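You operate a simulated robot arm through the tools that you are given. There is no shell and no other tool. Be economical: measure what you need, move in short steps, check, and stop when the job is done.

The job below is to be done with a simulated robot arm. You get a single attempt, and the scene is never put back.

JOB
Trap 3 bar in the black gauge, bleed the rig, then let the gauge down.
Fine: wind up, selector to SHUT, bleed open; last the selector back to the gauge's port.

The check looks at the end state, three seconds after you hand in, the way a careful person would. Anything else that was tipped, shoved, dropped, spilled or broken makes it a failure.

ROBOT AND FRAMES
A 5-joint arm with a two-finger parallel gripper, fixed in place. Base frame: the origin is at the foot of the arm, x ahead of it, y to its left, z up; the work surface is at about z = 0. Units: mm, degrees, N and s.
With the tool pointing down near the work surface it reaches from about 260 to 600 mm from the base axis. Its first joint turns from -66.0 to 66.0 degrees. The tool tilts only in the upright plane through the base axis and itself; it spins freely about its own axis. Payload 1.57 kg.
The TCP is the grasp point between the finger pads, 30 mm short of the fingertips. In the tool frame z runs along the fingers and y along their closing line. The gripper opens to 80 mm. The fingers are 17 mm wide and 12 mm thick; the gripper's body (40 by 82 mm) begins 80 mm behind the TCP.
Orientation is that of the tool frame in the base frame, as a unit quaternion [x, y, z, w]. With the fingers straight down and closing along the base's y, the tool's x points along the base's -x, its y along +y and its z along -z.

CONTROLS
- The arm moves only by the tool nudge_tool. Its argument "steps" is a list of rows, each a list of 7 numbers: the shift along the base's x, y, z in mm, then the turn, a rotation vector about the base's x, y, z in degrees, then the opening, from 0 (shut) to 1 (fully open). In form: [[tx, ty, tz, rx, ry, rz, gripper], ...]. A call has 1 to 20 rows; each row is the pose to reach, as a shift and turn from the pose commanded when the call began. Each row takes 0.2 s and may step no farther than 50 mm and 8.6 degrees from the row before; otherwise, or with a gripper value out of range, the whole call is refused. Where a pose cannot be reached the arm comes as near as it can. A force on the tool above 40 N (or 10 N above the force at the start of the call, whichever is more), or a blocked arm, ends the call early, and 0.2 s more pass. Each finger travels about 153 mm/s and halts on what it meets, pressing with about 40 N; the grip force reading is that of the motor and also rises with nothing between the fingers. The clock runs only during rows and for 0.2 s after the last one: add rows that repeat a pose to give the fingers time. It gives the time, the measured TCP pose, the force on the tool (base axes), the opening and the grip force at its end, in the units of the frame above (readings bear some noise), with the torque about the TCP (base axes, N m) and any sound that the robot's microphone picked up.
- Cameras (640 x 400 px; columns grow to the right, rows downward): "scene" is fixed at [40.3, 390.6, 536.2]; the picture's right is [-0.75, -0.66, 0.00], its down [-0.29, 0.33, -0.90] and it looks along [0.59, -0.67, -0.44] (base axes); focal length 309 px, centre (320, 200). "wrist" rides on the gripper at [72, -7, -122] in the tool frame; the picture's right is [0.09, 1.00, 0.00], its down [-0.84, 0.08, -0.54] and it looks along [-0.54, 0.05, 0.84] (tool axes); focal length 238 px, centre (320, 200). There is no depth. A picture from a camera that has moved, and an enlarged one, comes with that camera's place and axes in the base frame and with its lens.
- camera(camera): a new picture of that camera. It takes no simulated time.
- close_up(camera, box): a new picture of the part [left, top, right, bottom] of that camera's present view, enlarged. It takes no simulated time.
- hand_in(): hands the job in; it is judged then, once.

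Work in short steps. Places have to be worked out from the pictures, the camera data and where the tool is seen: move nearer, look again, correct. Check each grasp and each placing, and mend what went wrong. You have 120 turns and 76 pictures in all, those below and enlarged ones among them. Open the gripper and draw the arm clear of the work before you hand the job in, unless the task says otherwise; then end with one line.

The tools are called as a command line: name --pt "numbers of a row" for each row, then --argument value for the rest, lists and objects as JSON in quotes. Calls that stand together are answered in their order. nudge_tool: Moves the arm, as the interface text tells. Its arguments: {"type":"object","properties":{"steps":{"type":"array","items":{"type":"array","items":{"type":"number"}}}},"required":["steps"]} The other tools are called the same way: camera (camera) takes a picture; close_up (camera, box) takes an enlarged picture of a part of a camera's view; hand_in () hands the job in.

At the start:

```text
time_s: 0.0
ee_pos: [368.8, 24.1, 407.0]
ee_rot: [0.0, 1.0, 0.0, 0.0]
force: [-0.1, 0.5, 0.2]
wrist_torque: [0.0, -0.01, 0.02]
width: 80.2
grasp_force: 0.1
```

scene: 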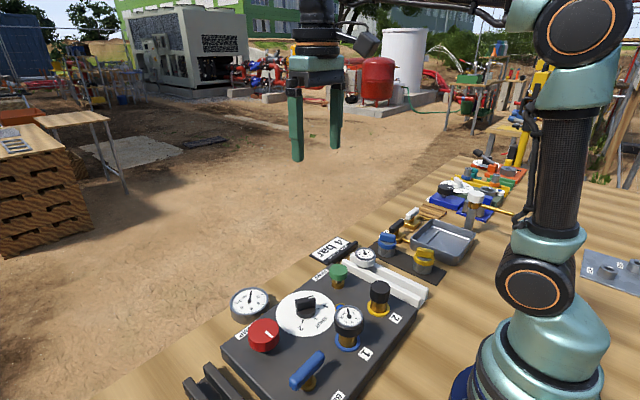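
wrist: 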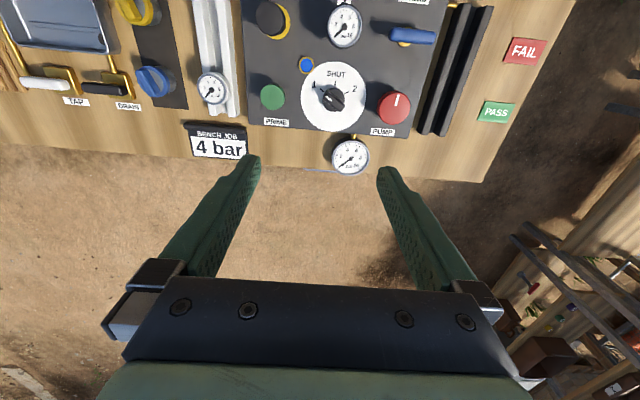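

I start with enlarged views of the rig to read the labels.

close_up --camera "wrist" --box '[180, 0, 500, 200]'

close_up --camera "scene" --box '[180, 220, 460, 400]'

```text
2.00 times, centred on (340, 100) of wrist
camera zoom: at [296.6, 16.9, 529.4], right [-0.09, 1.0, 0.0], down [0.84, 0.08, 0.54], along [0.54, 0.05, -0.84], focal length 477 px, centre (280, 400)
```

zoom: 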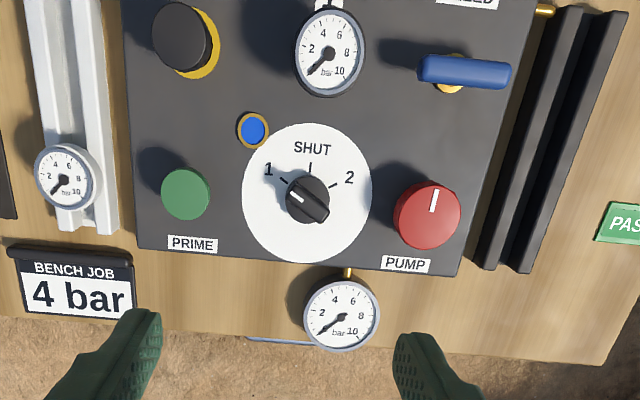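

```text
2.22 times, centred on (320, 310) of scene
camera zoom: at [40.3, 390.6, 536.2], right [-0.75, -0.66, 0.0], down [-0.29, 0.33, -0.9], along [0.59, -0.67, -0.44], focal length 686 px, centre (320, -44)
```

zoom: 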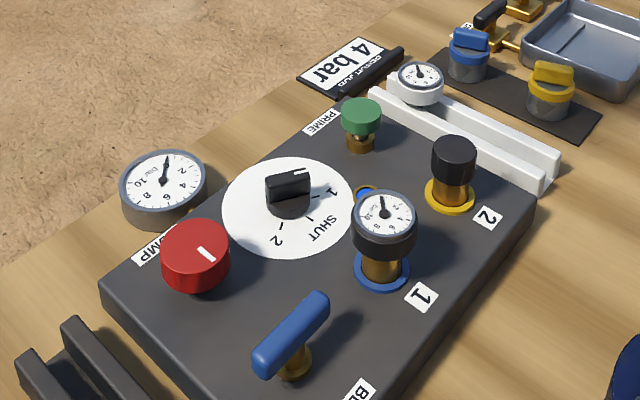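

The selector reads at port 1, where the black-bodied gauge sits. I estimate the selector at about (375,50,57), the pump knob at (378,160,72) and the bleed handle at (269,160,73). I move lower and back to see the panel better.

nudge_tool --pt "-20 11 -35 0 0 0 1" --pt "-40 22 -70 0 0 0 1" --pt "-60 33 -105 0 0 0 1" --pt "-80 44 -140 0 0 0 1" --pt "-99 56 -170 0 0 0 1"

camera --camera "wrist"

```text
time_s: 1.2
ee_pos: [270.0, 78.5, 235.7]
ee_rot: [0.0, 1.0, 0.0, 0.001]
force: [0.6, -0.1, 0.2]
wrist_torque: [0.0, 0.01, 0.03]
width: 80.0
grasp_force: 0.1
```

```text
71 pictures are left
camera wrist: at [197.8, 72.9, 358.0], right [-0.09, 1.0, 0.0], down [0.84, 0.08, 0.54], along [0.54, 0.05, -0.84], focal length 238 px, centre (320, 200)
```

wrist: 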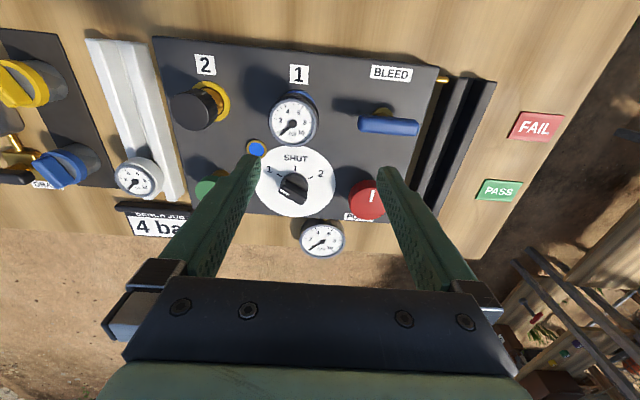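

close_up --camera "wrist" --box '[230, 40, 450, 260]'

close_up --camera "wrist" --box '[340, 50, 500, 150]'

close_up --camera "scene" --box '[220, 270, 380, 400]'

```text
1.82 times, centred on (340, 150) of wrist
camera zoom: at [197.8, 72.9, 358.0], right [-0.09, 1.0, 0.0], down [0.84, 0.08, 0.54], along [0.54, 0.05, -0.84], focal length 433 px, centre (284, 291)
```

zoom: 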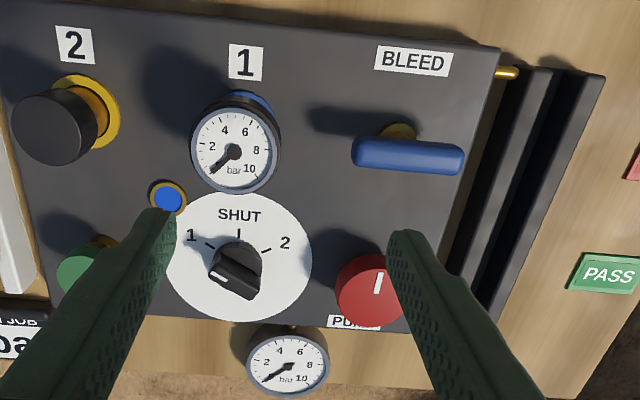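

```text
4.00 times, centred on (420, 100) of wrist
camera zoom: at [197.8, 72.9, 358.0], right [-0.09, 1.0, 0.0], down [0.84, 0.08, 0.54], along [0.54, 0.05, -0.84], focal length 953 px, centre (-80, 600)
```

zoom: 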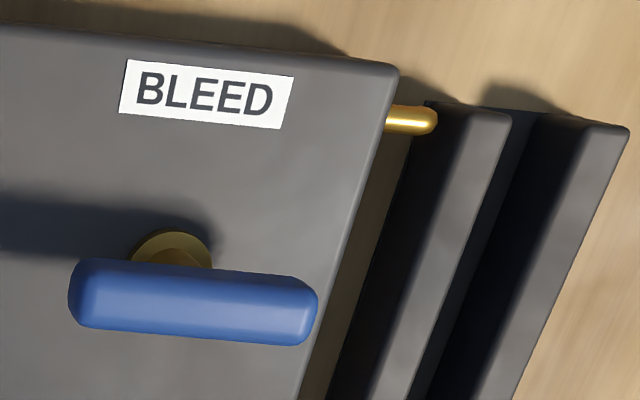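

```text
3.08 times, centred on (300, 335) of scene
camera zoom: at [40.3, 390.5, 536.2], right [-0.75, -0.66, 0.0], down [-0.29, 0.33, -0.9], along [0.59, -0.67, -0.44], focal length 950 px, centre (382, -215)
```

zoom: 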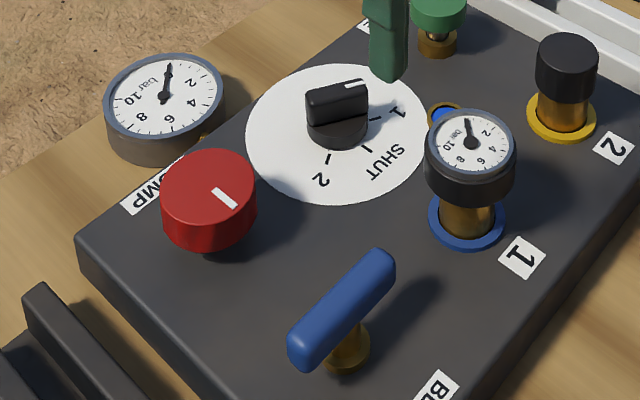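

Black gauge is confirmed on port 1, with the selector pointing at 1. The bleed handle lies parallel to its outlet, so it may be open. I go above the pump knob and look before grasping.

nudge_tool --pt "30 22 -20 0 0 0 1" --pt "60 45 -40 0 0 0 1" --pt "90 68 -60 0 0 0 1" --pt "107 80 -80 0 0 0 1"

camera --camera "wrist"

close_up --camera "scene" --box '[180, 220, 440, 400]'

```text
time_s: 2.2
ee_pos: [378.6, 157.5, 158.0]
ee_rot: [0.001, 1.0, 0.0, 0.0]
force: [-0.7, 0.6, 0.0]
wrist_torque: [-0.01, 0.01, 0.01]
width: 79.8
grasp_force: 0.1
```

```text
67 pictures are left
camera wrist: at [306.4, 151.7, 279.4], right [-0.09, 1.0, 0.0], down [0.84, 0.08, 0.54], along [0.54, 0.05, -0.84], focal length 238 px, centre (320, 200)
```

wrist: 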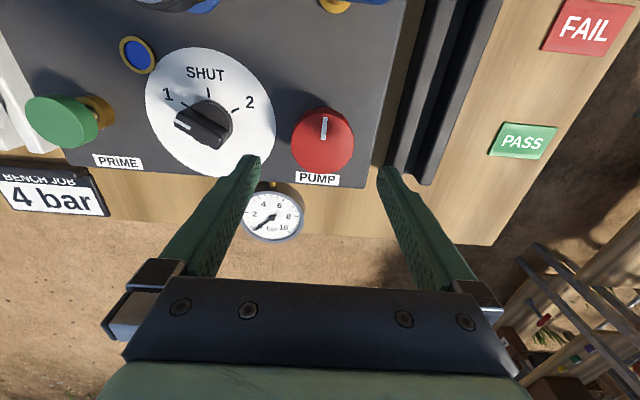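

```text
2.22 times, centred on (310, 310) of scene
camera zoom: at [40.3, 390.6, 536.2], right [-0.75, -0.66, 0.0], down [-0.29, 0.33, -0.9], along [0.59, -0.67, -0.44], focal length 686 px, centre (342, -44)
```

zoom: 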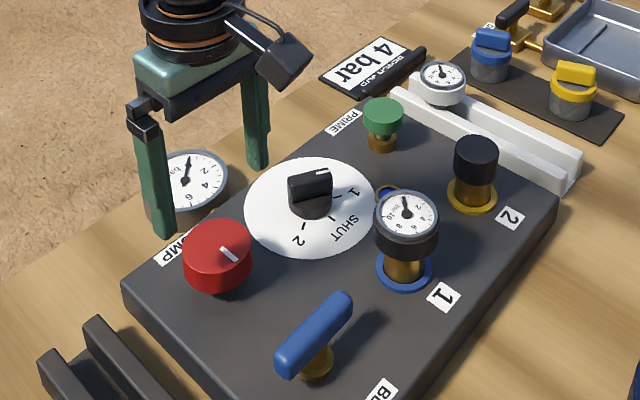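

Knob centre is at about (376,160.5) with a diameter of about 56 mm. I descend around it and take the position again.

nudge_tool --pt "-1 1 -25 0 0 0 1" --pt "-1 1 -50 0 0 0 1" --pt "-1 1 -70 0 0 0 1" --pt "-1 1 -70 0 0 0 1"

close_up --camera "scene" --box '[180, 220, 440, 400]'

camera --camera "wrist"

```text
time_s: 3.2
ee_pos: [376.8, 160.0, 86.5]
ee_rot: [0.0, 1.0, 0.0, 0.001]
force: [0.1, 0.0, -0.1]
wrist_torque: [0.0, -0.02, 0.01]
width: 79.8
grasp_force: 0.0
```

```text
2.22 times, centred on (310, 310) of scene
camera zoom: at [40.3, 390.6, 536.2], right [-0.75, -0.66, 0.0], down [-0.29, 0.33, -0.9], along [0.59, -0.67, -0.44], focal length 686 px, centre (342, -44)
```

zoom: 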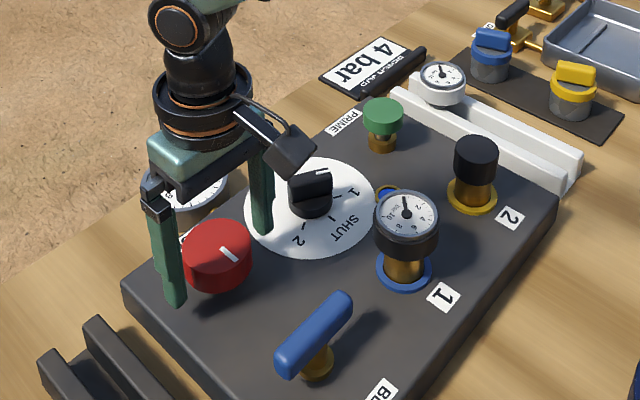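

```text
64 pictures are left
camera wrist: at [303.0, 153.6, 209.8], right [-0.09, 1.0, 0.0], down [0.84, 0.08, 0.54], along [0.54, 0.05, -0.84], focal length 238 px, centre (320, 200)
```

wrist: 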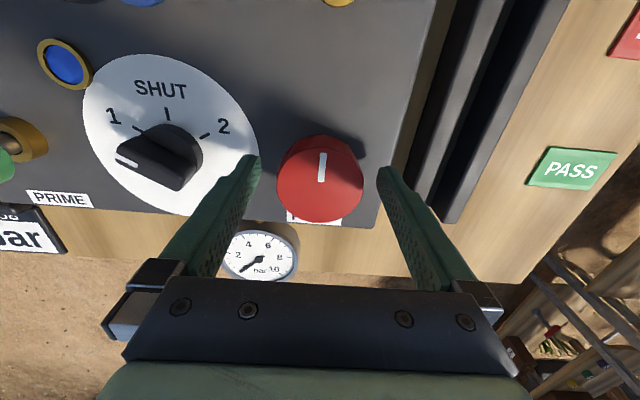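

The fingers straddle the knob well. I close and check the grip.

nudge_tool --pt "0 0 0 0 0 0 0.4" --pt "0 0 0 0 0 0 0.4" --pt "0 0 0 0 0 0 0.4"

nudge_tool --pt "0 0 0 0 0 -8 0.4" --pt "0 0 0 0 0 -16 0.4" --pt "0 0 0 0 0 -24 0.4" --pt "0 0 0 0 0 -32 0.4" --pt "0 0 0 0 0 -40 0.4" --pt "0 0 0 0 0 -40 0.4"

camera --camera "wrist"

close_up --camera "scene" --box '[180, 220, 440, 400]'

```text
time_s: 4.0
ee_pos: [374.4, 158.9, 87.6]
ee_rot: [0.0, 1.0, 0.0, 0.0]
force: [2.0, 9.6, -9.9]
wrist_torque: [-0.29, -0.15, 0.08]
width: 55.4
grasp_force: 44.7
```

```text
time_s: 4.8
ee_pos: [374.5, 161.9, 87.8]
ee_rot: [0.201, 0.979, 0.001, 0.001]
force: [2.3, 4.2, -1.9]
wrist_torque: [-0.37, 0.46, 0.0]
width: 55.5
grasp_force: 45.4
stopped in row 4: the force on the tool passed its limit at 42 N (the readings are from after the stop); the commanded pose is now the measured one
```

```text
63 pictures are left
camera wrist: at [306.4, 184.8, 209.7], right [0.31, 0.95, 0.0], down [0.8, -0.26, 0.54], along [0.52, -0.17, -0.84], focal length 238 px, centre (320, 200)
```

wrist: 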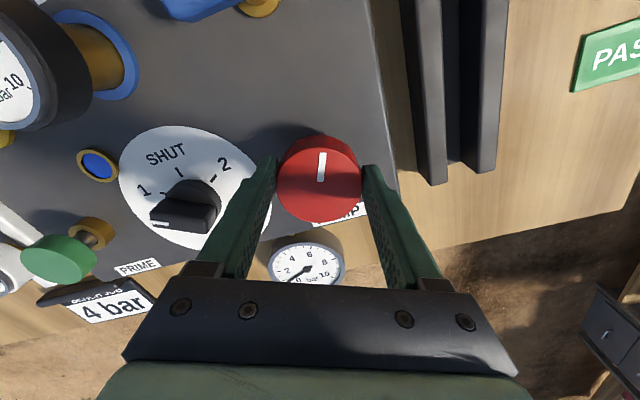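

```text
2.22 times, centred on (310, 310) of scene
camera zoom: at [40.4, 390.5, 536.2], right [-0.75, -0.66, 0.0], down [-0.29, 0.33, -0.9], along [0.59, -0.67, -0.44], focal length 686 px, centre (342, -44)
```

zoom: 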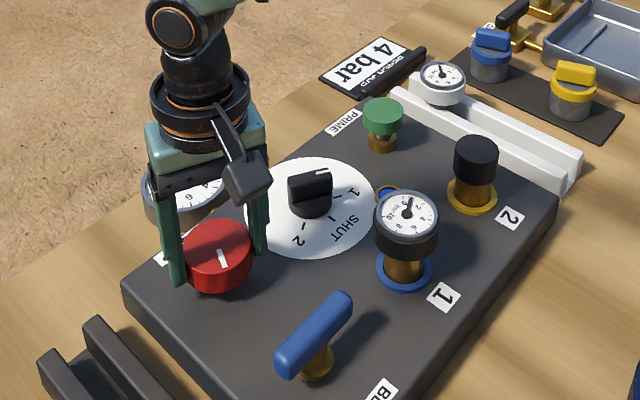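

The knob turned with the tool by about 23°, then side load tripped the limit. I read the gauges closely.

close_up --camera "wrist" --box '[250, 120, 390, 300]'

close_up --camera "scene" --box '[250, 285, 390, 375]'

```text
2.22 times, centred on (320, 210) of wrist
camera zoom: at [306.4, 184.8, 209.7], right [0.31, 0.95, 0.0], down [0.8, -0.26, 0.54], along [0.52, -0.17, -0.84], focal length 530 px, centre (320, 178)
```

zoom: 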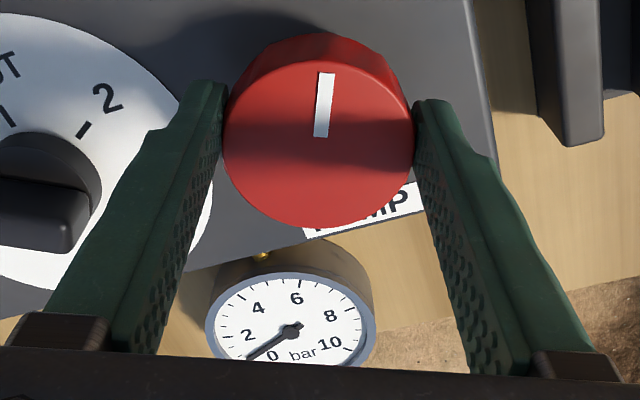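

```text
4.44 times, centred on (320, 330) of scene
camera zoom: at [40.4, 390.5, 536.2], right [-0.75, -0.66, 0.0], down [-0.29, 0.33, -0.9], along [0.59, -0.67, -0.44], focal length 1373 px, centre (320, -378)
```

zoom: 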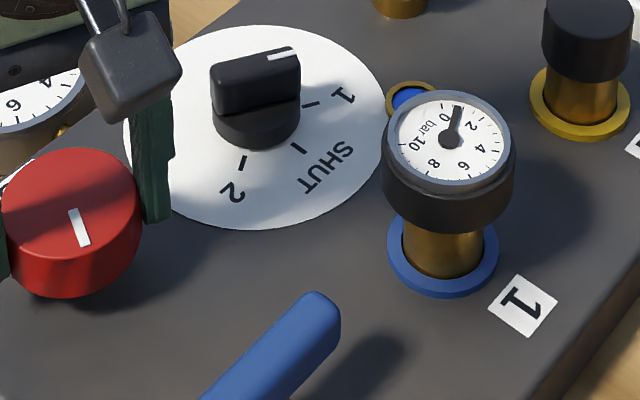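

Both gauges have risen a little above 0, so the bleed is shut and clockwise raises pressure. I turn on in small increments.

nudge_tool --pt "0 0 0 0 0 -5 0.4" --pt "0 0 0 0 0 -10 0.4" --pt "0 0 0 0 0 -15 0.4" --pt "0 0 0 0 0 -20 0.4" --pt "0 0 0 0 0 -25 0.4" --pt "0 0 0 0 0 -25 0.4"

close_up --camera "scene" --box '[250, 285, 390, 375]'

```text
time_s: 6.0
ee_pos: [376.2, 163.3, 86.7]
ee_rot: [0.379, 0.925, 0.004, 0.004]
force: [3.2, 3.1, -2.6]
wrist_torque: [-0.45, 0.61, 0.02]
width: 55.5
grasp_force: 44.5
stopped in row 5: the force on the tool passed its limit at 42 N (the readings are from after the stop); the commanded pose is now the measured one
```

```text
4.44 times, centred on (320, 330) of scene
camera zoom: at [40.4, 390.5, 536.2], right [-0.75, -0.66, 0.0], down [-0.29, 0.33, -0.9], along [0.59, -0.67, -0.44], focal length 1373 px, centre (320, -378)
```

zoom: 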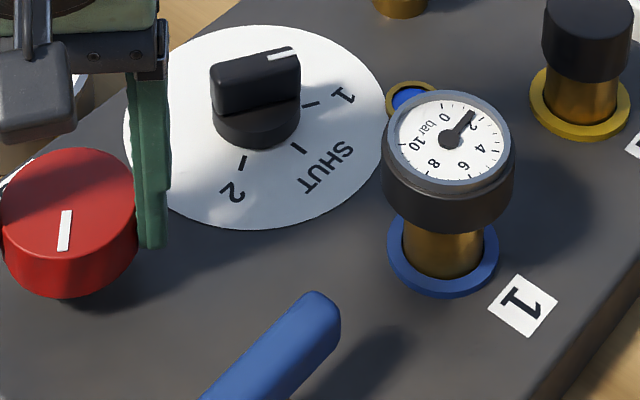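

Gauge is at about 1.5 bar after about 44°. Two more turns of similar size should bring it to 3.

nudge_tool --pt "0 0 0 0 0 -5 0.4" --pt "0 0 0 0 0 -10 0.4" --pt "0 0 0 0 0 -15 0.4" --pt "0 0 0 0 0 -20 0.4" --pt "0 0 0 0 0 -25 0.4" --pt "0 0 0 0 0 -25 0.4"

close_up --camera "scene" --box '[250, 285, 390, 375]'

```text
time_s: 7.3
ee_pos: [377.4, 164.7, 87.1]
ee_rot: [0.572, 0.82, 0.007, 0.004]
force: [3.8, 2.7, -4.3]
wrist_torque: [-0.28, 0.84, 0.02]
width: 55.4
grasp_force: 44.4
stopped in row 6: the force on the tool passed its limit at 40 N (the readings are from after the stop); the commanded pose is now the measured one
```

```text
4.44 times, centred on (320, 330) of scene
camera zoom: at [40.3, 390.5, 536.2], right [-0.75, -0.66, 0.0], down [-0.29, 0.33, -0.9], along [0.59, -0.67, -0.44], focal length 1373 px, centre (320, -378)
```

zoom: 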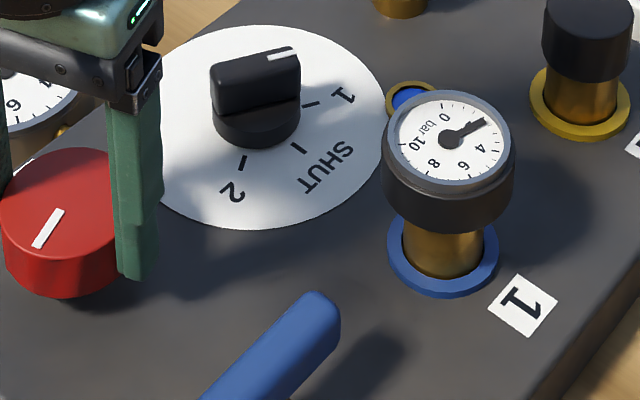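

About 2.5 bar at 70°. I zoom in for an accurate reading.

close_up --camera "scene" --box '[330, 302, 366, 328]'

```text
15.38 times, centred on (348, 315) of scene
camera zoom: at [40.3, 390.5, 536.2], right [-0.75, -0.66, 0.0], down [-0.29, 0.33, -0.9], along [0.59, -0.67, -0.44], focal length 4752 px, centre (-111, -1569)
```

zoom: 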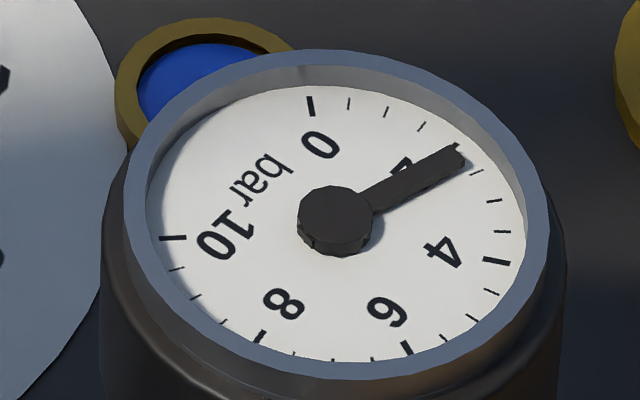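

Ticks are 0.5 bar apart and the needle is at about 2.2. I turn another 20°.

nudge_tool --pt "0 0 0 0 0 -5 0.4" --pt "0 0 0 0 0 -10 0.4" --pt "0 0 0 0 0 -15 0.4" --pt "0 0 0 0 0 -20 0.4"

close_up --camera "scene" --box '[330, 302, 366, 328]'

```text
time_s: 8.3
ee_pos: [379.4, 163.8, 86.6]
ee_rot: [0.707, 0.707, 0.01, 0.005]
force: [30.2, -5.9, -24.1]
wrist_torque: [-0.45, 0.63, 0.14]
width: 55.9
grasp_force: 44.8
```

```text
15.38 times, centred on (348, 315) of scene
camera zoom: at [40.5, 390.6, 536.2], right [-0.75, -0.66, 0.0], down [-0.29, 0.33, -0.9], along [0.59, -0.67, -0.44], focal length 4752 px, centre (-111, -1569)
```

zoom: 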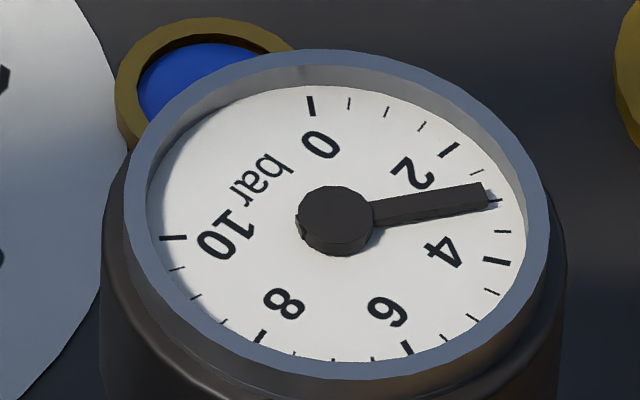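

Reads about 2.95 to 3.0. I open the gripper and rise straight up, then recheck.

nudge_tool --pt "0 0 0 0 0 0 1" --pt "0 0 0 0 0 0 1" --pt "0 0 20 0 0 0 1" --pt "0 0 60 0 0 0 1" --pt "0 0 100 0 0 0 1"

close_up --camera "scene" --box '[330, 302, 366, 328]'

camera --camera "wrist"

```text
time_s: 9.5
ee_pos: [379.2, 162.6, 186.6]
ee_rot: [0.706, 0.708, 0.006, 0.002]
force: [0.4, -0.5, 0.1]
wrist_torque: [-0.03, 0.01, 0.0]
width: 80.1
grasp_force: 0.0
```

```text
15.38 times, centred on (348, 315) of scene
camera zoom: at [40.3, 390.6, 536.2], right [-0.75, -0.66, 0.0], down [-0.29, 0.33, -0.9], along [0.59, -0.67, -0.44], focal length 4752 px, centre (-111, -1569)
```

zoom: 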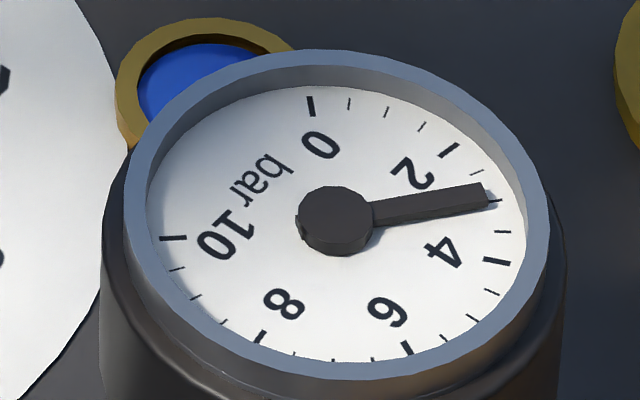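

```text
54 pictures are left
camera wrist: at [370.6, 235.9, 309.9], right [1.0, 0.1, 0.01], down [0.07, -0.84, 0.54], along [0.06, -0.54, -0.84], focal length 238 px, centre (320, 200)
```

wrist: 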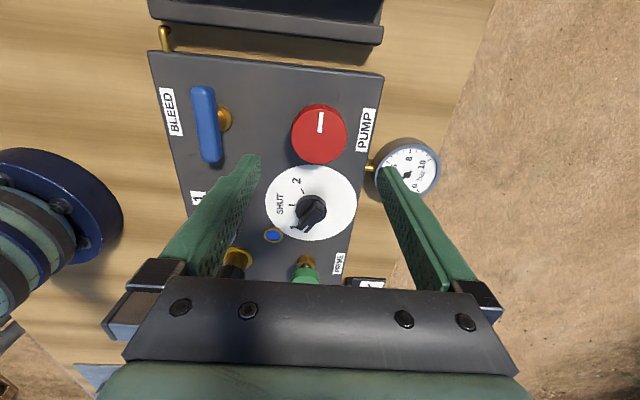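

The gauge holds at about 3 bar. Now the selector at about (373,51): I move above it with the fingers turned to straddle its bar, about 25° further clockwise.

nudge_tool --pt "-2 -30 -10 0 0 -7 1" --pt "-3 -60 -20 0 0 -14 1" --pt "-4 -90 -30 0 0 -20 1" --pt "-5 -111 -40 0 0 -25 1" --pt "-5 -111 -40 0 0 -25 1"

camera --camera "wrist"

close_up --camera "scene" --box '[220, 240, 400, 370]'

```text
time_s: 10.7
ee_pos: [375.1, 52.9, 147.5]
ee_rot: [0.843, 0.538, 0.006, 0.003]
force: [-0.4, -0.4, -0.8]
wrist_torque: [-0.01, 0.0, 0.0]
width: 80.0
grasp_force: 0.0
```

```text
53 pictures are left
camera wrist: at [396.6, 121.8, 270.5], right [0.94, -0.34, 0.01], down [-0.29, -0.79, 0.54], along [-0.17, -0.51, -0.84], focal length 238 px, centre (320, 200)
```

wrist: 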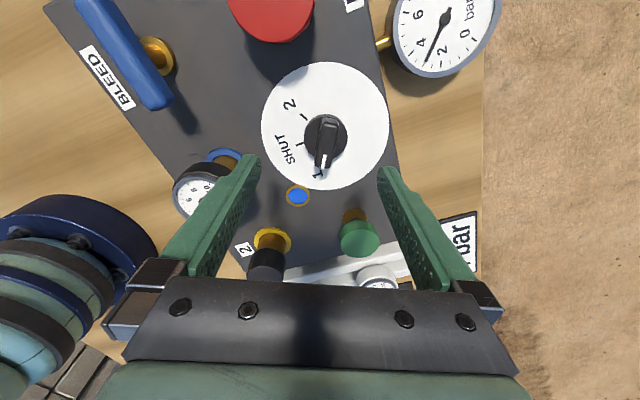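

```text
3.08 times, centred on (310, 305) of scene
camera zoom: at [40.3, 390.5, 536.2], right [-0.75, -0.66, 0.0], down [-0.29, 0.33, -0.9], along [0.59, -0.67, -0.44], focal length 950 px, centre (351, -123)
```

zoom: 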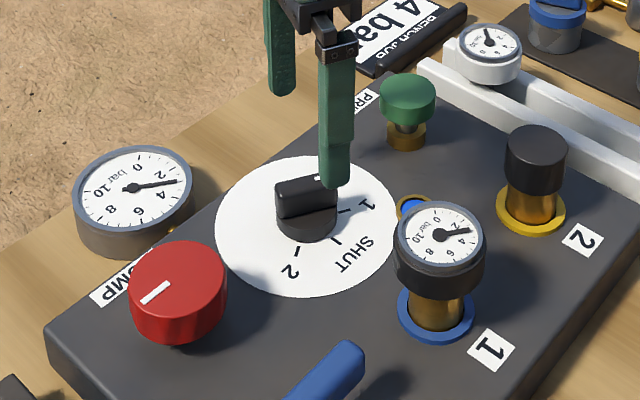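

I place the selector knob at about (380,51), bar top z≈59, bar direction 60° from SHUT. I descend over it with a 5° trim and look before closing.

nudge_tool --pt "5 -1.5 -20 0 0 -5 0.8" --pt "5 -1.5 -45 0 0 -5 0.7" --pt "5 -1.5 -60 0 0 -5 0.6" --pt "5 -1.5 -69 0 0 -5 0.6" --pt "5 -1.5 -69 0 0 -5 0.6"

camera --camera "wrist"

close_up --camera "scene" --box '[260, 260, 380, 350]'

```text
time_s: 11.9
ee_pos: [378.9, 53.2, 79.4]
ee_rot: [0.865, 0.502, 0.008, 0.002]
force: [0.0, -0.5, -0.1]
wrist_torque: [0.01, -0.01, -0.02]
width: 48.1
grasp_force: 0.0
```

```text
51 pictures are left
camera wrist: at [407.3, 118.6, 202.2], right [0.91, -0.41, 0.01], down [-0.36, -0.77, 0.54], along [-0.21, -0.49, -0.84], focal length 238 px, centre (320, 200)
```

wrist: 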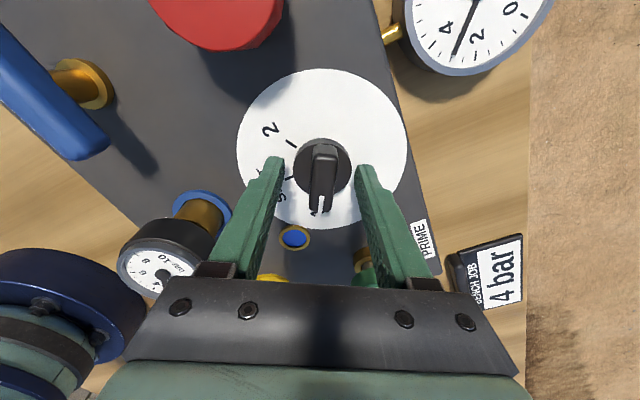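

```text
4.44 times, centred on (320, 305) of scene
camera zoom: at [40.3, 390.6, 536.2], right [-0.75, -0.66, 0.0], down [-0.29, 0.33, -0.9], along [0.59, -0.67, -0.44], focal length 1373 px, centre (320, -267)
```

zoom: 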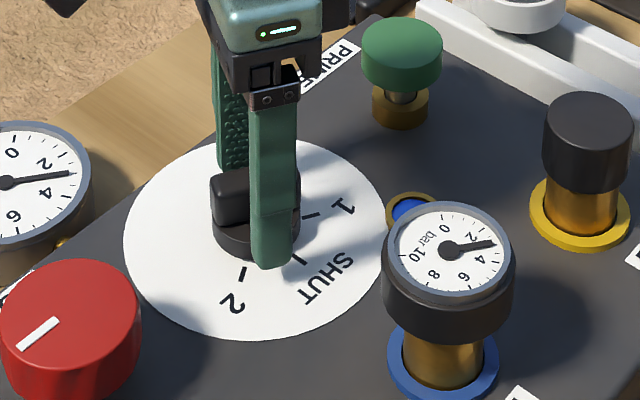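

Alignment is good. I close on the bar.

nudge_tool --pt "0 0 0 0 0 0 0.3" --pt "0 0 0 0 0 0 0.0" --pt "0 0 0 0 0 0 0.0"

```text
time_s: 12.7
ee_pos: [380.7, 51.3, 80.2]
ee_rot: [0.866, 0.501, 0.008, 0.003]
force: [17.2, -11.4, -6.9]
wrist_torque: [0.4, 0.08, -0.07]
width: 15.9
grasp_force: 31.2
```

Bar held (15.9 mm). I relieve the side load with a 2 mm shift and turn clockwise toward SHUT.

nudge_tool --pt "2 -1.2 0 0 0 0 0" --pt "2 -1.2 0 0 0 -5 0" --pt "2 -1.2 0 0 0 -10 0" --pt "2 -1.2 0 0 0 -15 0" --pt "2 -1.2 0 0 0 -20 0" --pt "2 -1.2 0 0 0 -25 0" --pt "2 -1.2 0 0 0 -30 0" --pt "2 -1.2 0 0 0 -30 0"

close_up --camera "scene" --box '[220, 260, 400, 370]'

```text
time_s: 14.5
ee_pos: [382.3, 50.0, 78.4]
ee_rot: [0.966, 0.259, 0.006, -0.001]
force: [8.6, 19.3, 14.7]
wrist_torque: [1.01, -0.29, -0.06]
width: 16.0
grasp_force: 30.9
```

```text
3.56 times, centred on (310, 315) of scene
camera zoom: at [40.3, 390.5, 536.3], right [-0.75, -0.66, 0.0], down [-0.29, 0.33, -0.9], along [0.59, -0.67, -0.44], focal length 1098 px, centre (356, -209)
```

zoom: 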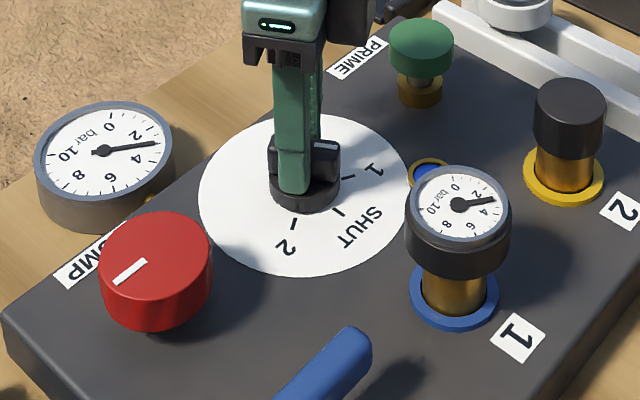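

Halfway, gauges still about 3. I continue the other 30° with a 1 mm trim.

nudge_tool --pt "0.5 1 0 0 0 -5 0" --pt "0.5 1 0 0 0 -10 0" --pt "0.5 1 0 0 0 -15 0" --pt "0.5 1 0 0 0 -20 0" --pt "0.5 1 0 0 0 -25 0" --pt "0.5 1 0 0 0 -30 0" --pt "0.5 1 0 0 0 -30 0"

camera --camera "wrist"

close_up --camera "scene" --box '[220, 260, 400, 370]'

```text
time_s: 15.4
ee_pos: [381.9, 50.3, 80.1]
ee_rot: [0.991, 0.131, 0.003, 0.0]
force: [-1.7, 8.8, 2.6]
wrist_torque: [0.25, 0.01, -0.02]
width: 15.6
grasp_force: 31.2
out of reach, approached as far as the arm can: row 4
stopped in row 4: the force on the tool passed its limit at 78 N (the readings are from after the stop); the commanded pose is now the measured one
```

```text
48 pictures are left
camera wrist: at [448.6, 76.2, 202.2], right [0.35, -0.94, 0.0], down [-0.79, -0.29, 0.54], along [-0.5, -0.19, -0.84], focal length 238 px, centre (320, 200)
```

wrist: 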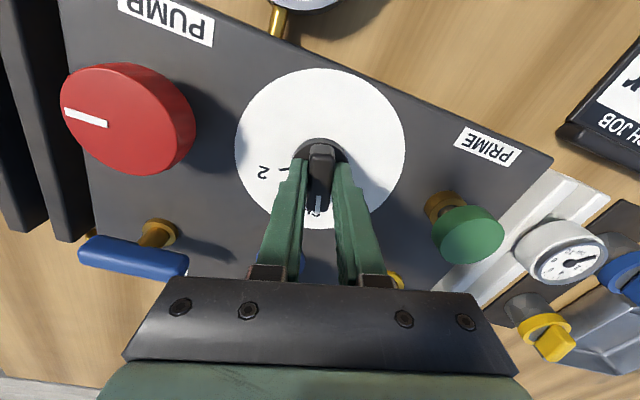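

```text
3.56 times, centred on (310, 315) of scene
camera zoom: at [40.3, 390.6, 536.2], right [-0.75, -0.66, 0.0], down [-0.29, 0.33, -0.9], along [0.59, -0.67, -0.44], focal length 1098 px, centre (356, -209)
```

zoom: 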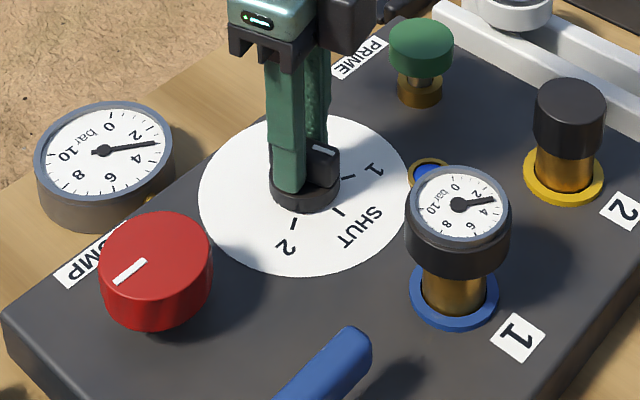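

The wrist spin hit its limit at about -165°, with 15° still to go. I release, lift, and spin back 180° for an equivalent grip.

nudge_tool --pt "0 0 0 0 0 0 0.5" --pt "0 0 0 0 0 0 0.6" --pt "0 0 30 0 0 0 0.6" --pt "0 0 60 0 0 8 0.6" --pt "0 0 60 0 0 16 0.6" --pt "0 0 60 0 0 24 0.6" --pt "0 0 60 0 0 32 0.6" --pt "0 0 60 0 0 40 0.6" --pt "0 0 60 0 0 48 0.6" --pt "0 0 60 0 0 56 0.6" --pt "0 0 60 0 0 64 0.6" --pt "0 0 60 0 0 72 0.6" --pt "0 0 60 0 0 80 0.6" --pt "0 0 60 0 0 88 0.6" --pt "0 0 60 0 0 96 0.6"

nudge_tool --pt "0 0 0 0 0 8 0.6" --pt "0 0 0 0 0 16 0.6" --pt "0 0 0 0 0 24 0.6" --pt "0 0 0 0 0 32 0.6" --pt "0 0 0 0 0 40 0.6" --pt "0 0 0 0 0 48 0.6" --pt "0 0 0 0 0 56 0.6" --pt "0 0 0 0 0 64 0.6" --pt "0 0 0 0 0 72 0.6" --pt "0 0 0 0 0 80 0.6" --pt "0 0 0 0 0 84 0.6" --pt "0 0 0 0 0 84 0.6"

camera --camera "wrist"

close_up --camera "scene" --box '[220, 260, 400, 370]'

```text
time_s: 18.6
ee_pos: [382.2, 49.6, 138.2]
ee_rot: [0.566, 0.824, -0.001, 0.0]
force: [-0.4, -0.2, 0.4]
wrist_torque: [-0.01, 0.03, 0.0]
width: 47.8
grasp_force: 0.0
```

```text
time_s: 21.2
ee_pos: [381.6, 49.5, 138.4]
ee_rot: [-0.131, 0.991, 0.0, -0.002]
force: [-0.5, 0.2, 0.2]
wrist_torque: [-0.01, -0.01, 0.0]
width: 47.9
grasp_force: 0.1
```

```text
46 pictures are left
camera wrist: at [314.6, 25.1, 261.9], right [-0.35, 0.94, 0.0], down [0.79, 0.29, 0.54], along [0.5, 0.19, -0.84], focal length 238 px, centre (320, 200)
```

wrist: 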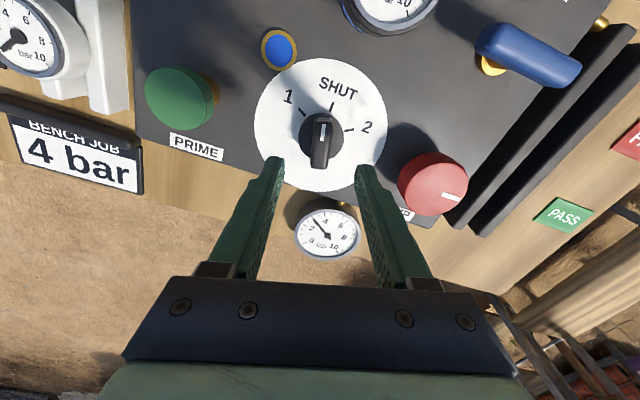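

```text
3.56 times, centred on (310, 315) of scene
camera zoom: at [40.3, 390.6, 536.2], right [-0.75, -0.66, 0.0], down [-0.29, 0.33, -0.9], along [0.59, -0.67, -0.44], focal length 1098 px, centre (356, -209)
```

zoom: 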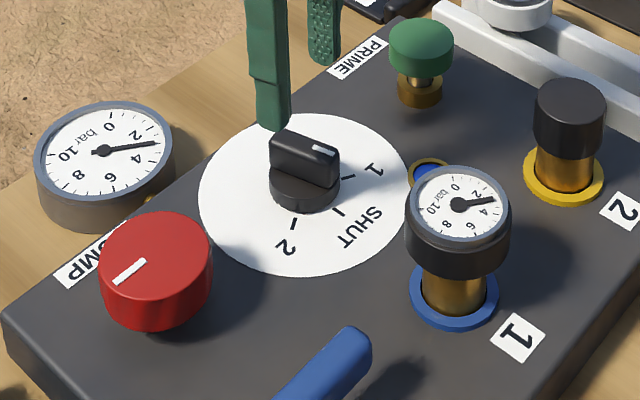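

The bar is aligned with the fingers, 15° short of SHUT. I descend, grip and turn the rest.

nudge_tool --pt "0.5 0.5 -30 0 0 0 0.6" --pt "0.5 0.5 -55 0 0 0 0.6" --pt "0.5 0.5 -59 0 0 0 0.6" --pt "0.5 0.5 -59 0 0 0 0.3" --pt "0.5 0.5 -59 0 0 0 0" --pt "0.5 0.5 -59 0 0 0 0"

nudge_tool --pt "0 0 0 0 0 -5 0" --pt "0 0 0 0 0 -10 0" --pt "0 0 0 0 0 -15 0" --pt "0 0 0 0 0 -15 0"

camera --camera "wrist"

```text
time_s: 22.6
ee_pos: [382.8, 50.5, 79.8]
ee_rot: [-0.131, 0.991, -0.001, -0.003]
force: [0.3, 11.5, -6.9]
wrist_torque: [0.14, -0.21, -0.02]
width: 15.9
grasp_force: 31.6
```

```text
time_s: 23.6
ee_pos: [382.1, 51.2, 78.8]
ee_rot: [0.001, 1.0, 0.0, -0.003]
force: [1.7, 5.2, -0.7]
wrist_torque: [0.18, 0.95, 0.02]
width: 15.9
grasp_force: 31.1
```

```text
44 pictures are left
camera wrist: at [310.7, 44.2, 202.8], right [-0.09, 1.0, 0.0], down [0.84, 0.08, 0.54], along [0.54, 0.05, -0.84], focal length 238 px, centre (320, 200)
```

wrist: 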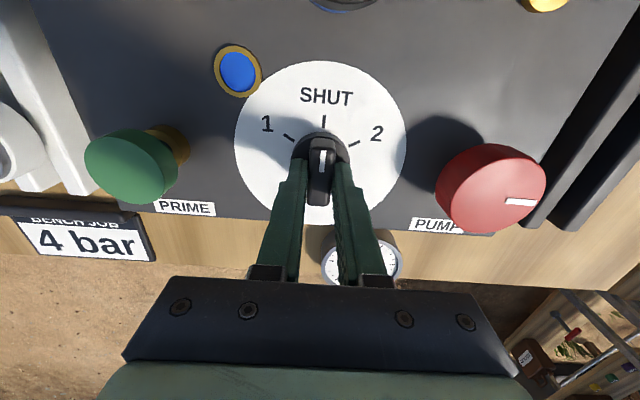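

Selector points at SHUT. I release, rise and move above the bleed handle, spinning -90° so the fingers will straddle it.

nudge_tool --pt "0 0 0 0 0 0 0.5" --pt "0 0 0 0 0 0 0.8" --pt "0 0 40 0 0 0 1" --pt "0 0 80 0 0 -8 1" --pt "-10 10 80 0 0 -16 1" --pt "-20 20 80 0 0 -24 1" --pt "-30 30 80 0 0 -32 1" --pt "-42 42 80 0 0 -40 1" --pt "-54 54 80 0 0 -48 1" --pt "-66 66 80 0 0 -56 1" --pt "-78 78 80 0 0 -64 1" --pt "-90 90 80 0 0 -72 1" --pt "-102 100 80 0 0 -80 1" --pt "-112 109 80 0 0 -87 1" --pt "-112 109 80 0 0 -90 1"

camera --camera "wrist"

close_up --camera "scene" --box '[220, 260, 400, 400]'

```text
time_s: 26.8
ee_pos: [269.9, 159.3, 159.6]
ee_rot: [0.708, 0.707, 0.002, 0.0]
force: [0.4, -1.2, -0.2]
wrist_torque: [-0.01, -0.02, 0.02]
width: 80.1
grasp_force: 0.1
```

```text
43 pictures are left
camera wrist: at [263.4, 230.7, 282.9], right [1.0, 0.09, 0.0], down [0.07, -0.84, 0.54], along [0.05, -0.54, -0.84], focal length 238 px, centre (320, 200)
```

wrist: 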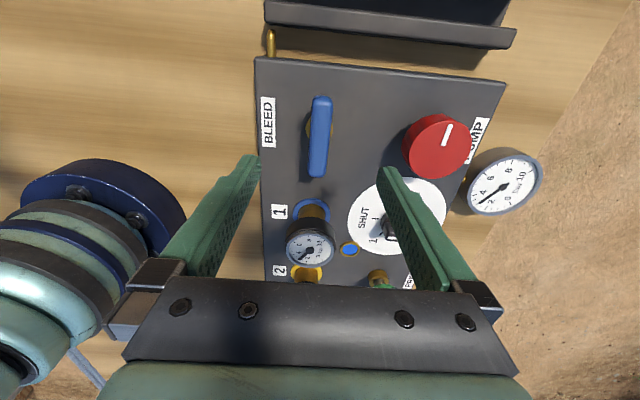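

```text
2.86 times, centred on (310, 330) of scene
camera zoom: at [40.3, 390.6, 536.2], right [-0.75, -0.66, 0.0], down [-0.29, 0.33, -0.9], along [0.59, -0.67, -0.44], focal length 882 px, centre (349, -171)
```

zoom: 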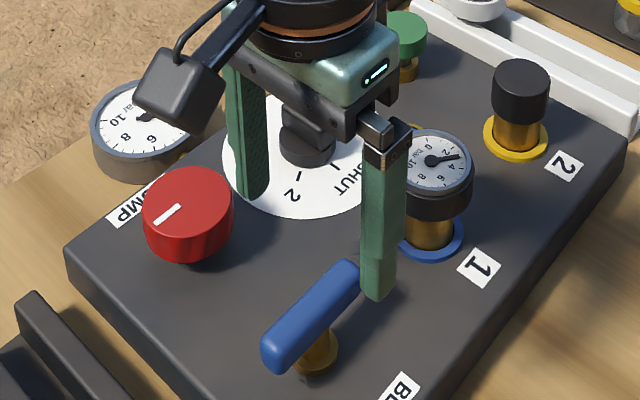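

The bleed bar centre is about (270,161,71) and the fingers are aligned across it. I descend and grip it.

nudge_tool --pt "0 2 -25 0 0 0 0.8" --pt "0 2 -50 0 0 0 0.7" --pt "0 2 -74 0 0 0 0.6" --pt "0 2 -74 0 0 0 0.6" --pt "0 2 -74 0 0 0 0.3" --pt "0 2 -74 0 0 0 0" --pt "0 2 -74 0 0 0 0"

close_up --camera "scene" --box '[220, 260, 400, 400]'

camera --camera "wrist"

```text
time_s: 28.4
ee_pos: [270.0, 160.6, 86.1]
ee_rot: [0.707, 0.707, 0.001, -0.001]
force: [-3.9, 7.3, -7.2]
wrist_torque: [-0.31, 0.33, -0.05]
width: 17.7
grasp_force: 32.4
```

```text
2.86 times, centred on (310, 330) of scene
camera zoom: at [40.3, 390.6, 536.2], right [-0.75, -0.66, 0.0], down [-0.29, 0.33, -0.9], along [0.59, -0.67, -0.44], focal length 882 px, centre (349, -171)
```

zoom: 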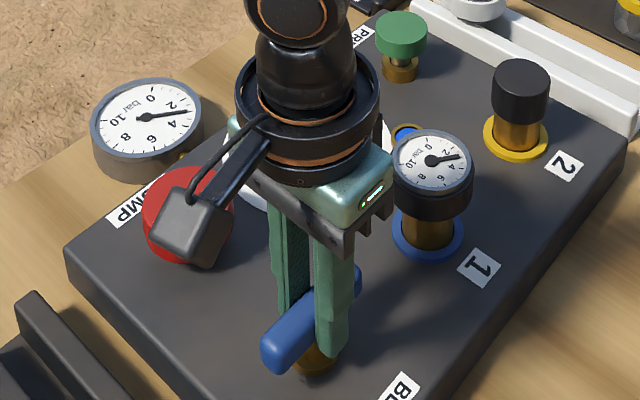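

```text
40 pictures are left
camera wrist: at [262.9, 232.7, 209.3], right [1.0, 0.09, 0.0], down [0.08, -0.84, 0.54], along [0.05, -0.54, -0.84], focal length 238 px, centre (320, 200)
```

wrist: 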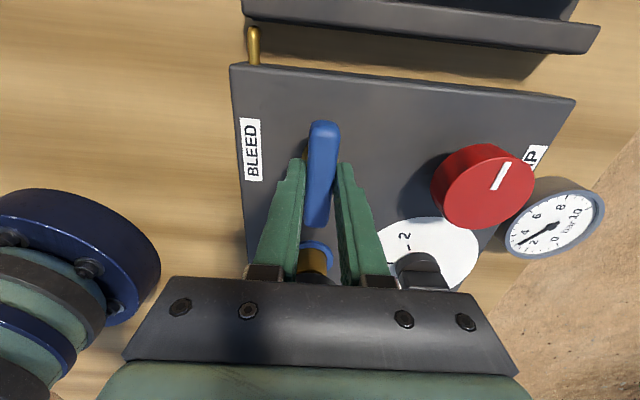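

The handle is gripped and both gauges still read about 3. I try a counter-clockwise turn gently.

nudge_tool --pt "0 0 0 0 0 4 0" --pt "0 0 0 0 0 8 0" --pt "0 0 0 0 0 12 0" --pt "0 0 0 0 0 16 0" --pt "0 0 0 0 0 20 0" --pt "0 0 0 0 0 20 0"

close_up --camera "scene" --box '[220, 260, 400, 400]'

```text
time_s: 29.8
ee_pos: [270.3, 161.1, 85.9]
ee_rot: [0.574, 0.819, 0.0, 0.0]
force: [2.1, -24.3, 0.2]
wrist_torque: [-0.37, -0.11, 0.01]
width: 18.2
grasp_force: 32.4
```

```text
2.86 times, centred on (310, 330) of scene
camera zoom: at [40.3, 390.6, 536.2], right [-0.75, -0.66, 0.0], down [-0.29, 0.33, -0.9], along [0.59, -0.67, -0.44], focal length 882 px, centre (349, -171)
```

zoom: 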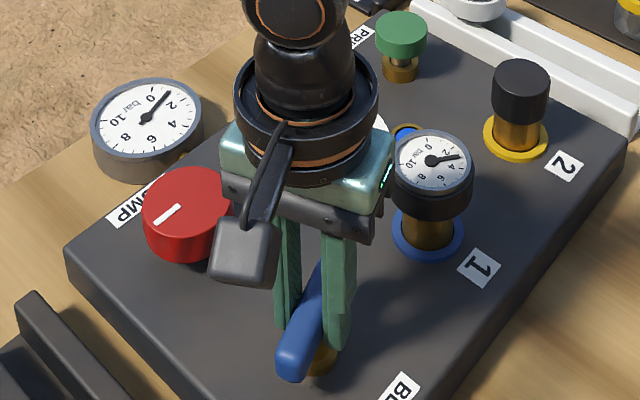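

Opening works: the rig gauge is falling while gauge 1 stays at 3. I keep turning toward fully open.

nudge_tool --pt "0 -1 0 0 0 5 0" --pt "0 -1 0 0 0 10 0" --pt "0 -1 0 0 0 15 0" --pt "0 -1 0 0 0 20 0" --pt "0 -1 0 0 0 25 0" --pt "0 -1 0 0 0 30 0" --pt "0 -1 0 0 0 35 0" --pt "0 -1 0 0 0 35 0"

nudge_tool --pt "0 0 0 0 0 5 0" --pt "0 0 0 0 0 10 0" --pt "0 0 0 0 0 15 0" --pt "0 0 0 0 0 20 0" --pt "0 0 0 0 0 25 0" --pt "0 0 0 0 0 30 0" --pt "0 0 0 0 0 34 0" --pt "0 0 0 0 0 34 0"

close_up --camera "scene" --box '[220, 260, 400, 400]'

```text
time_s: 31.6
ee_pos: [269.4, 160.0, 85.3]
ee_rot: [0.3, 0.954, -0.002, -0.002]
force: [-22.4, -2.0, 15.2]
wrist_torque: [0.44, -0.06, 0.14]
width: 17.8
grasp_force: 33.1
```

```text
time_s: 33.4
ee_pos: [268.6, 160.7, 86.3]
ee_rot: [0.008, 1.0, -0.002, -0.003]
force: [-10.1, -4.8, -12.8]
wrist_torque: [0.5, -0.3, 0.23]
width: 18.0
grasp_force: 33.0
```

```text
2.86 times, centred on (310, 330) of scene
camera zoom: at [40.4, 390.6, 536.2], right [-0.75, -0.66, 0.0], down [-0.29, 0.33, -0.9], along [0.59, -0.67, -0.44], focal length 882 px, centre (349, -171)
```

zoom: 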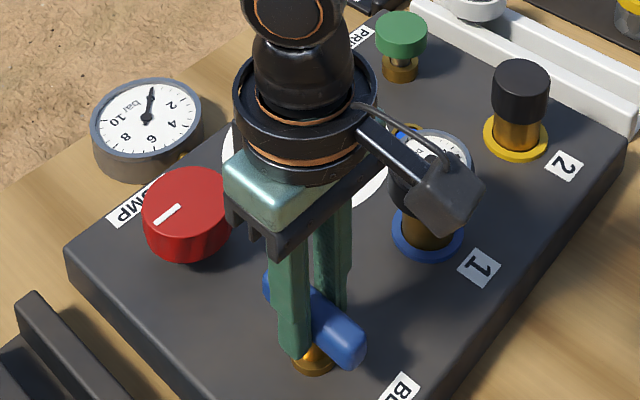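

The handle has turned about 90° and the rig gauge reads 0. I release, rise and go back above the selector.

nudge_tool --pt "0 0 0 0 0 0 0.5" --pt "0 0 0 0 0 0 0.8" --pt "0 0 40 0 0 -0.9 0.8" --pt "0 0 65 0 0 -0.9 0.8" --pt "30 -29 65 0 0 -0.9 0.7" --pt "60 -58 65 0 0 -0.9 0.7" --pt "90 -87 65 0 0 -0.9 0.6" --pt "112.5 -108 65 0 0 -0.9 0.6" --pt "112.5 -108 65 0 0 -0.9 0.6"

camera --camera "wrist"

close_up --camera "scene" --box '[220, 260, 400, 400]'

close_up --camera "scene" --box '[330, 302, 366, 328]'

```text
time_s: 35.4
ee_pos: [381.3, 51.2, 153.3]
ee_rot: [0.017, 1.0, -0.001, -0.002]
force: [-0.9, 0.5, -0.1]
wrist_torque: [0.02, -0.05, -0.02]
width: 47.8
grasp_force: 0.0
```

```text
37 pictures are left
camera wrist: at [310.4, 47.9, 276.0], right [-0.06, 1.0, 0.0], down [0.84, 0.05, 0.54], along [0.54, 0.03, -0.84], focal length 238 px, centre (320, 200)
```

wrist: 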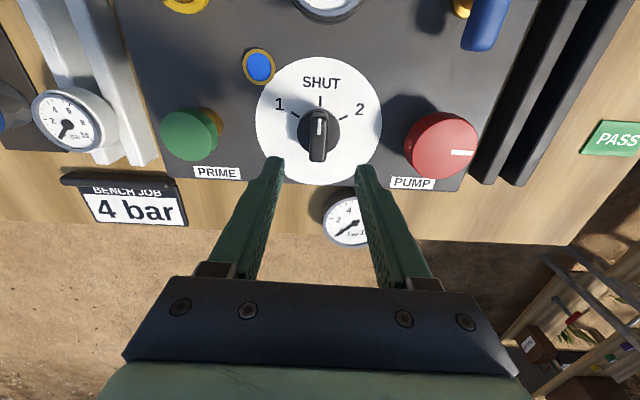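

```text
2.86 times, centred on (310, 330) of scene
camera zoom: at [40.3, 390.5, 536.2], right [-0.75, -0.66, 0.0], down [-0.29, 0.33, -0.9], along [0.59, -0.67, -0.44], focal length 882 px, centre (349, -171)
```

zoom: 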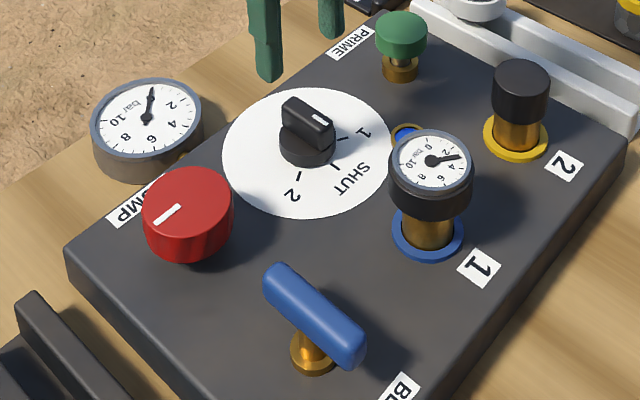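

```text
15.38 times, centred on (348, 315) of scene
camera zoom: at [40.3, 390.5, 536.2], right [-0.75, -0.66, 0.0], down [-0.29, 0.33, -0.9], along [0.59, -0.67, -0.44], focal length 4752 px, centre (-111, -1569)
```

zoom: 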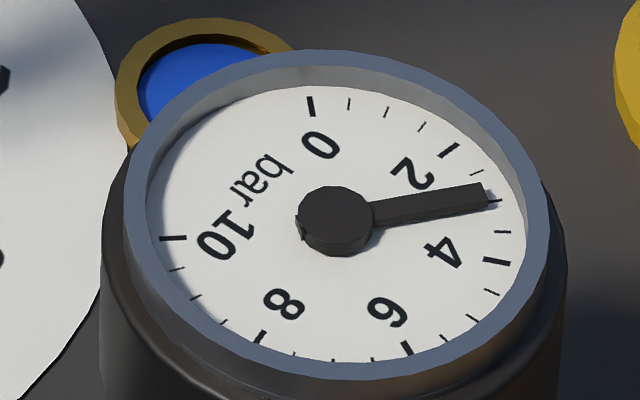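

3 bar is trapped in the black gauge, the rig is at 0 and the selector is exactly at SHUT. I descend, grip the selector and turn it +60° back to 1.

nudge_tool --pt "0.5 0 -30 0 0 2 0.6" --pt "0.5 0 -60 0 0 2 0.6" --pt "0.5 0 -73 0 0 2 0.6" --pt "0.5 0 -73 0 0 2 0.6" --pt "0.5 0 -73 0 0 2 0.3" --pt "0.5 0 -73 0 0 2 0" --pt "0.5 0 -73 0 0 2 0"

nudge_tool --pt "0 0 0 0 0 5 0" --pt "0 0 0 0 0 10 0" --pt "0 0 0 0 0 15 0" --pt "0 0 0 0 0 20 0" --pt "0 0 0 0 0 25 0" --pt "0 0 0 0 0 30 0" --pt "0 0 0 0 0 30 0"

```text
time_s: 37.0
ee_pos: [383.0, 50.3, 78.3]
ee_rot: [0.002, 1.0, 0.0, -0.002]
force: [0.0, -3.6, -0.1]
wrist_torque: [-0.08, 0.01, 0.03]
width: 41.4
grasp_force: 45.1
stopped in row 7: the force on the tool passed its limit at 42 N (the readings are from after the stop); the commanded pose is now the measured one
```

```text
time_s: 38.2
ee_pos: [383.4, 52.3, 78.4]
ee_rot: [-0.211, 0.977, -0.001, -0.003]
force: [-2.6, 1.8, 0.9]
wrist_torque: [0.13, -0.17, 0.01]
width: 41.3
grasp_force: 44.8
stopped in row 6: the force on the tool passed its limit at 43 N (the readings are from after the stop); the commanded pose is now the measured one
```

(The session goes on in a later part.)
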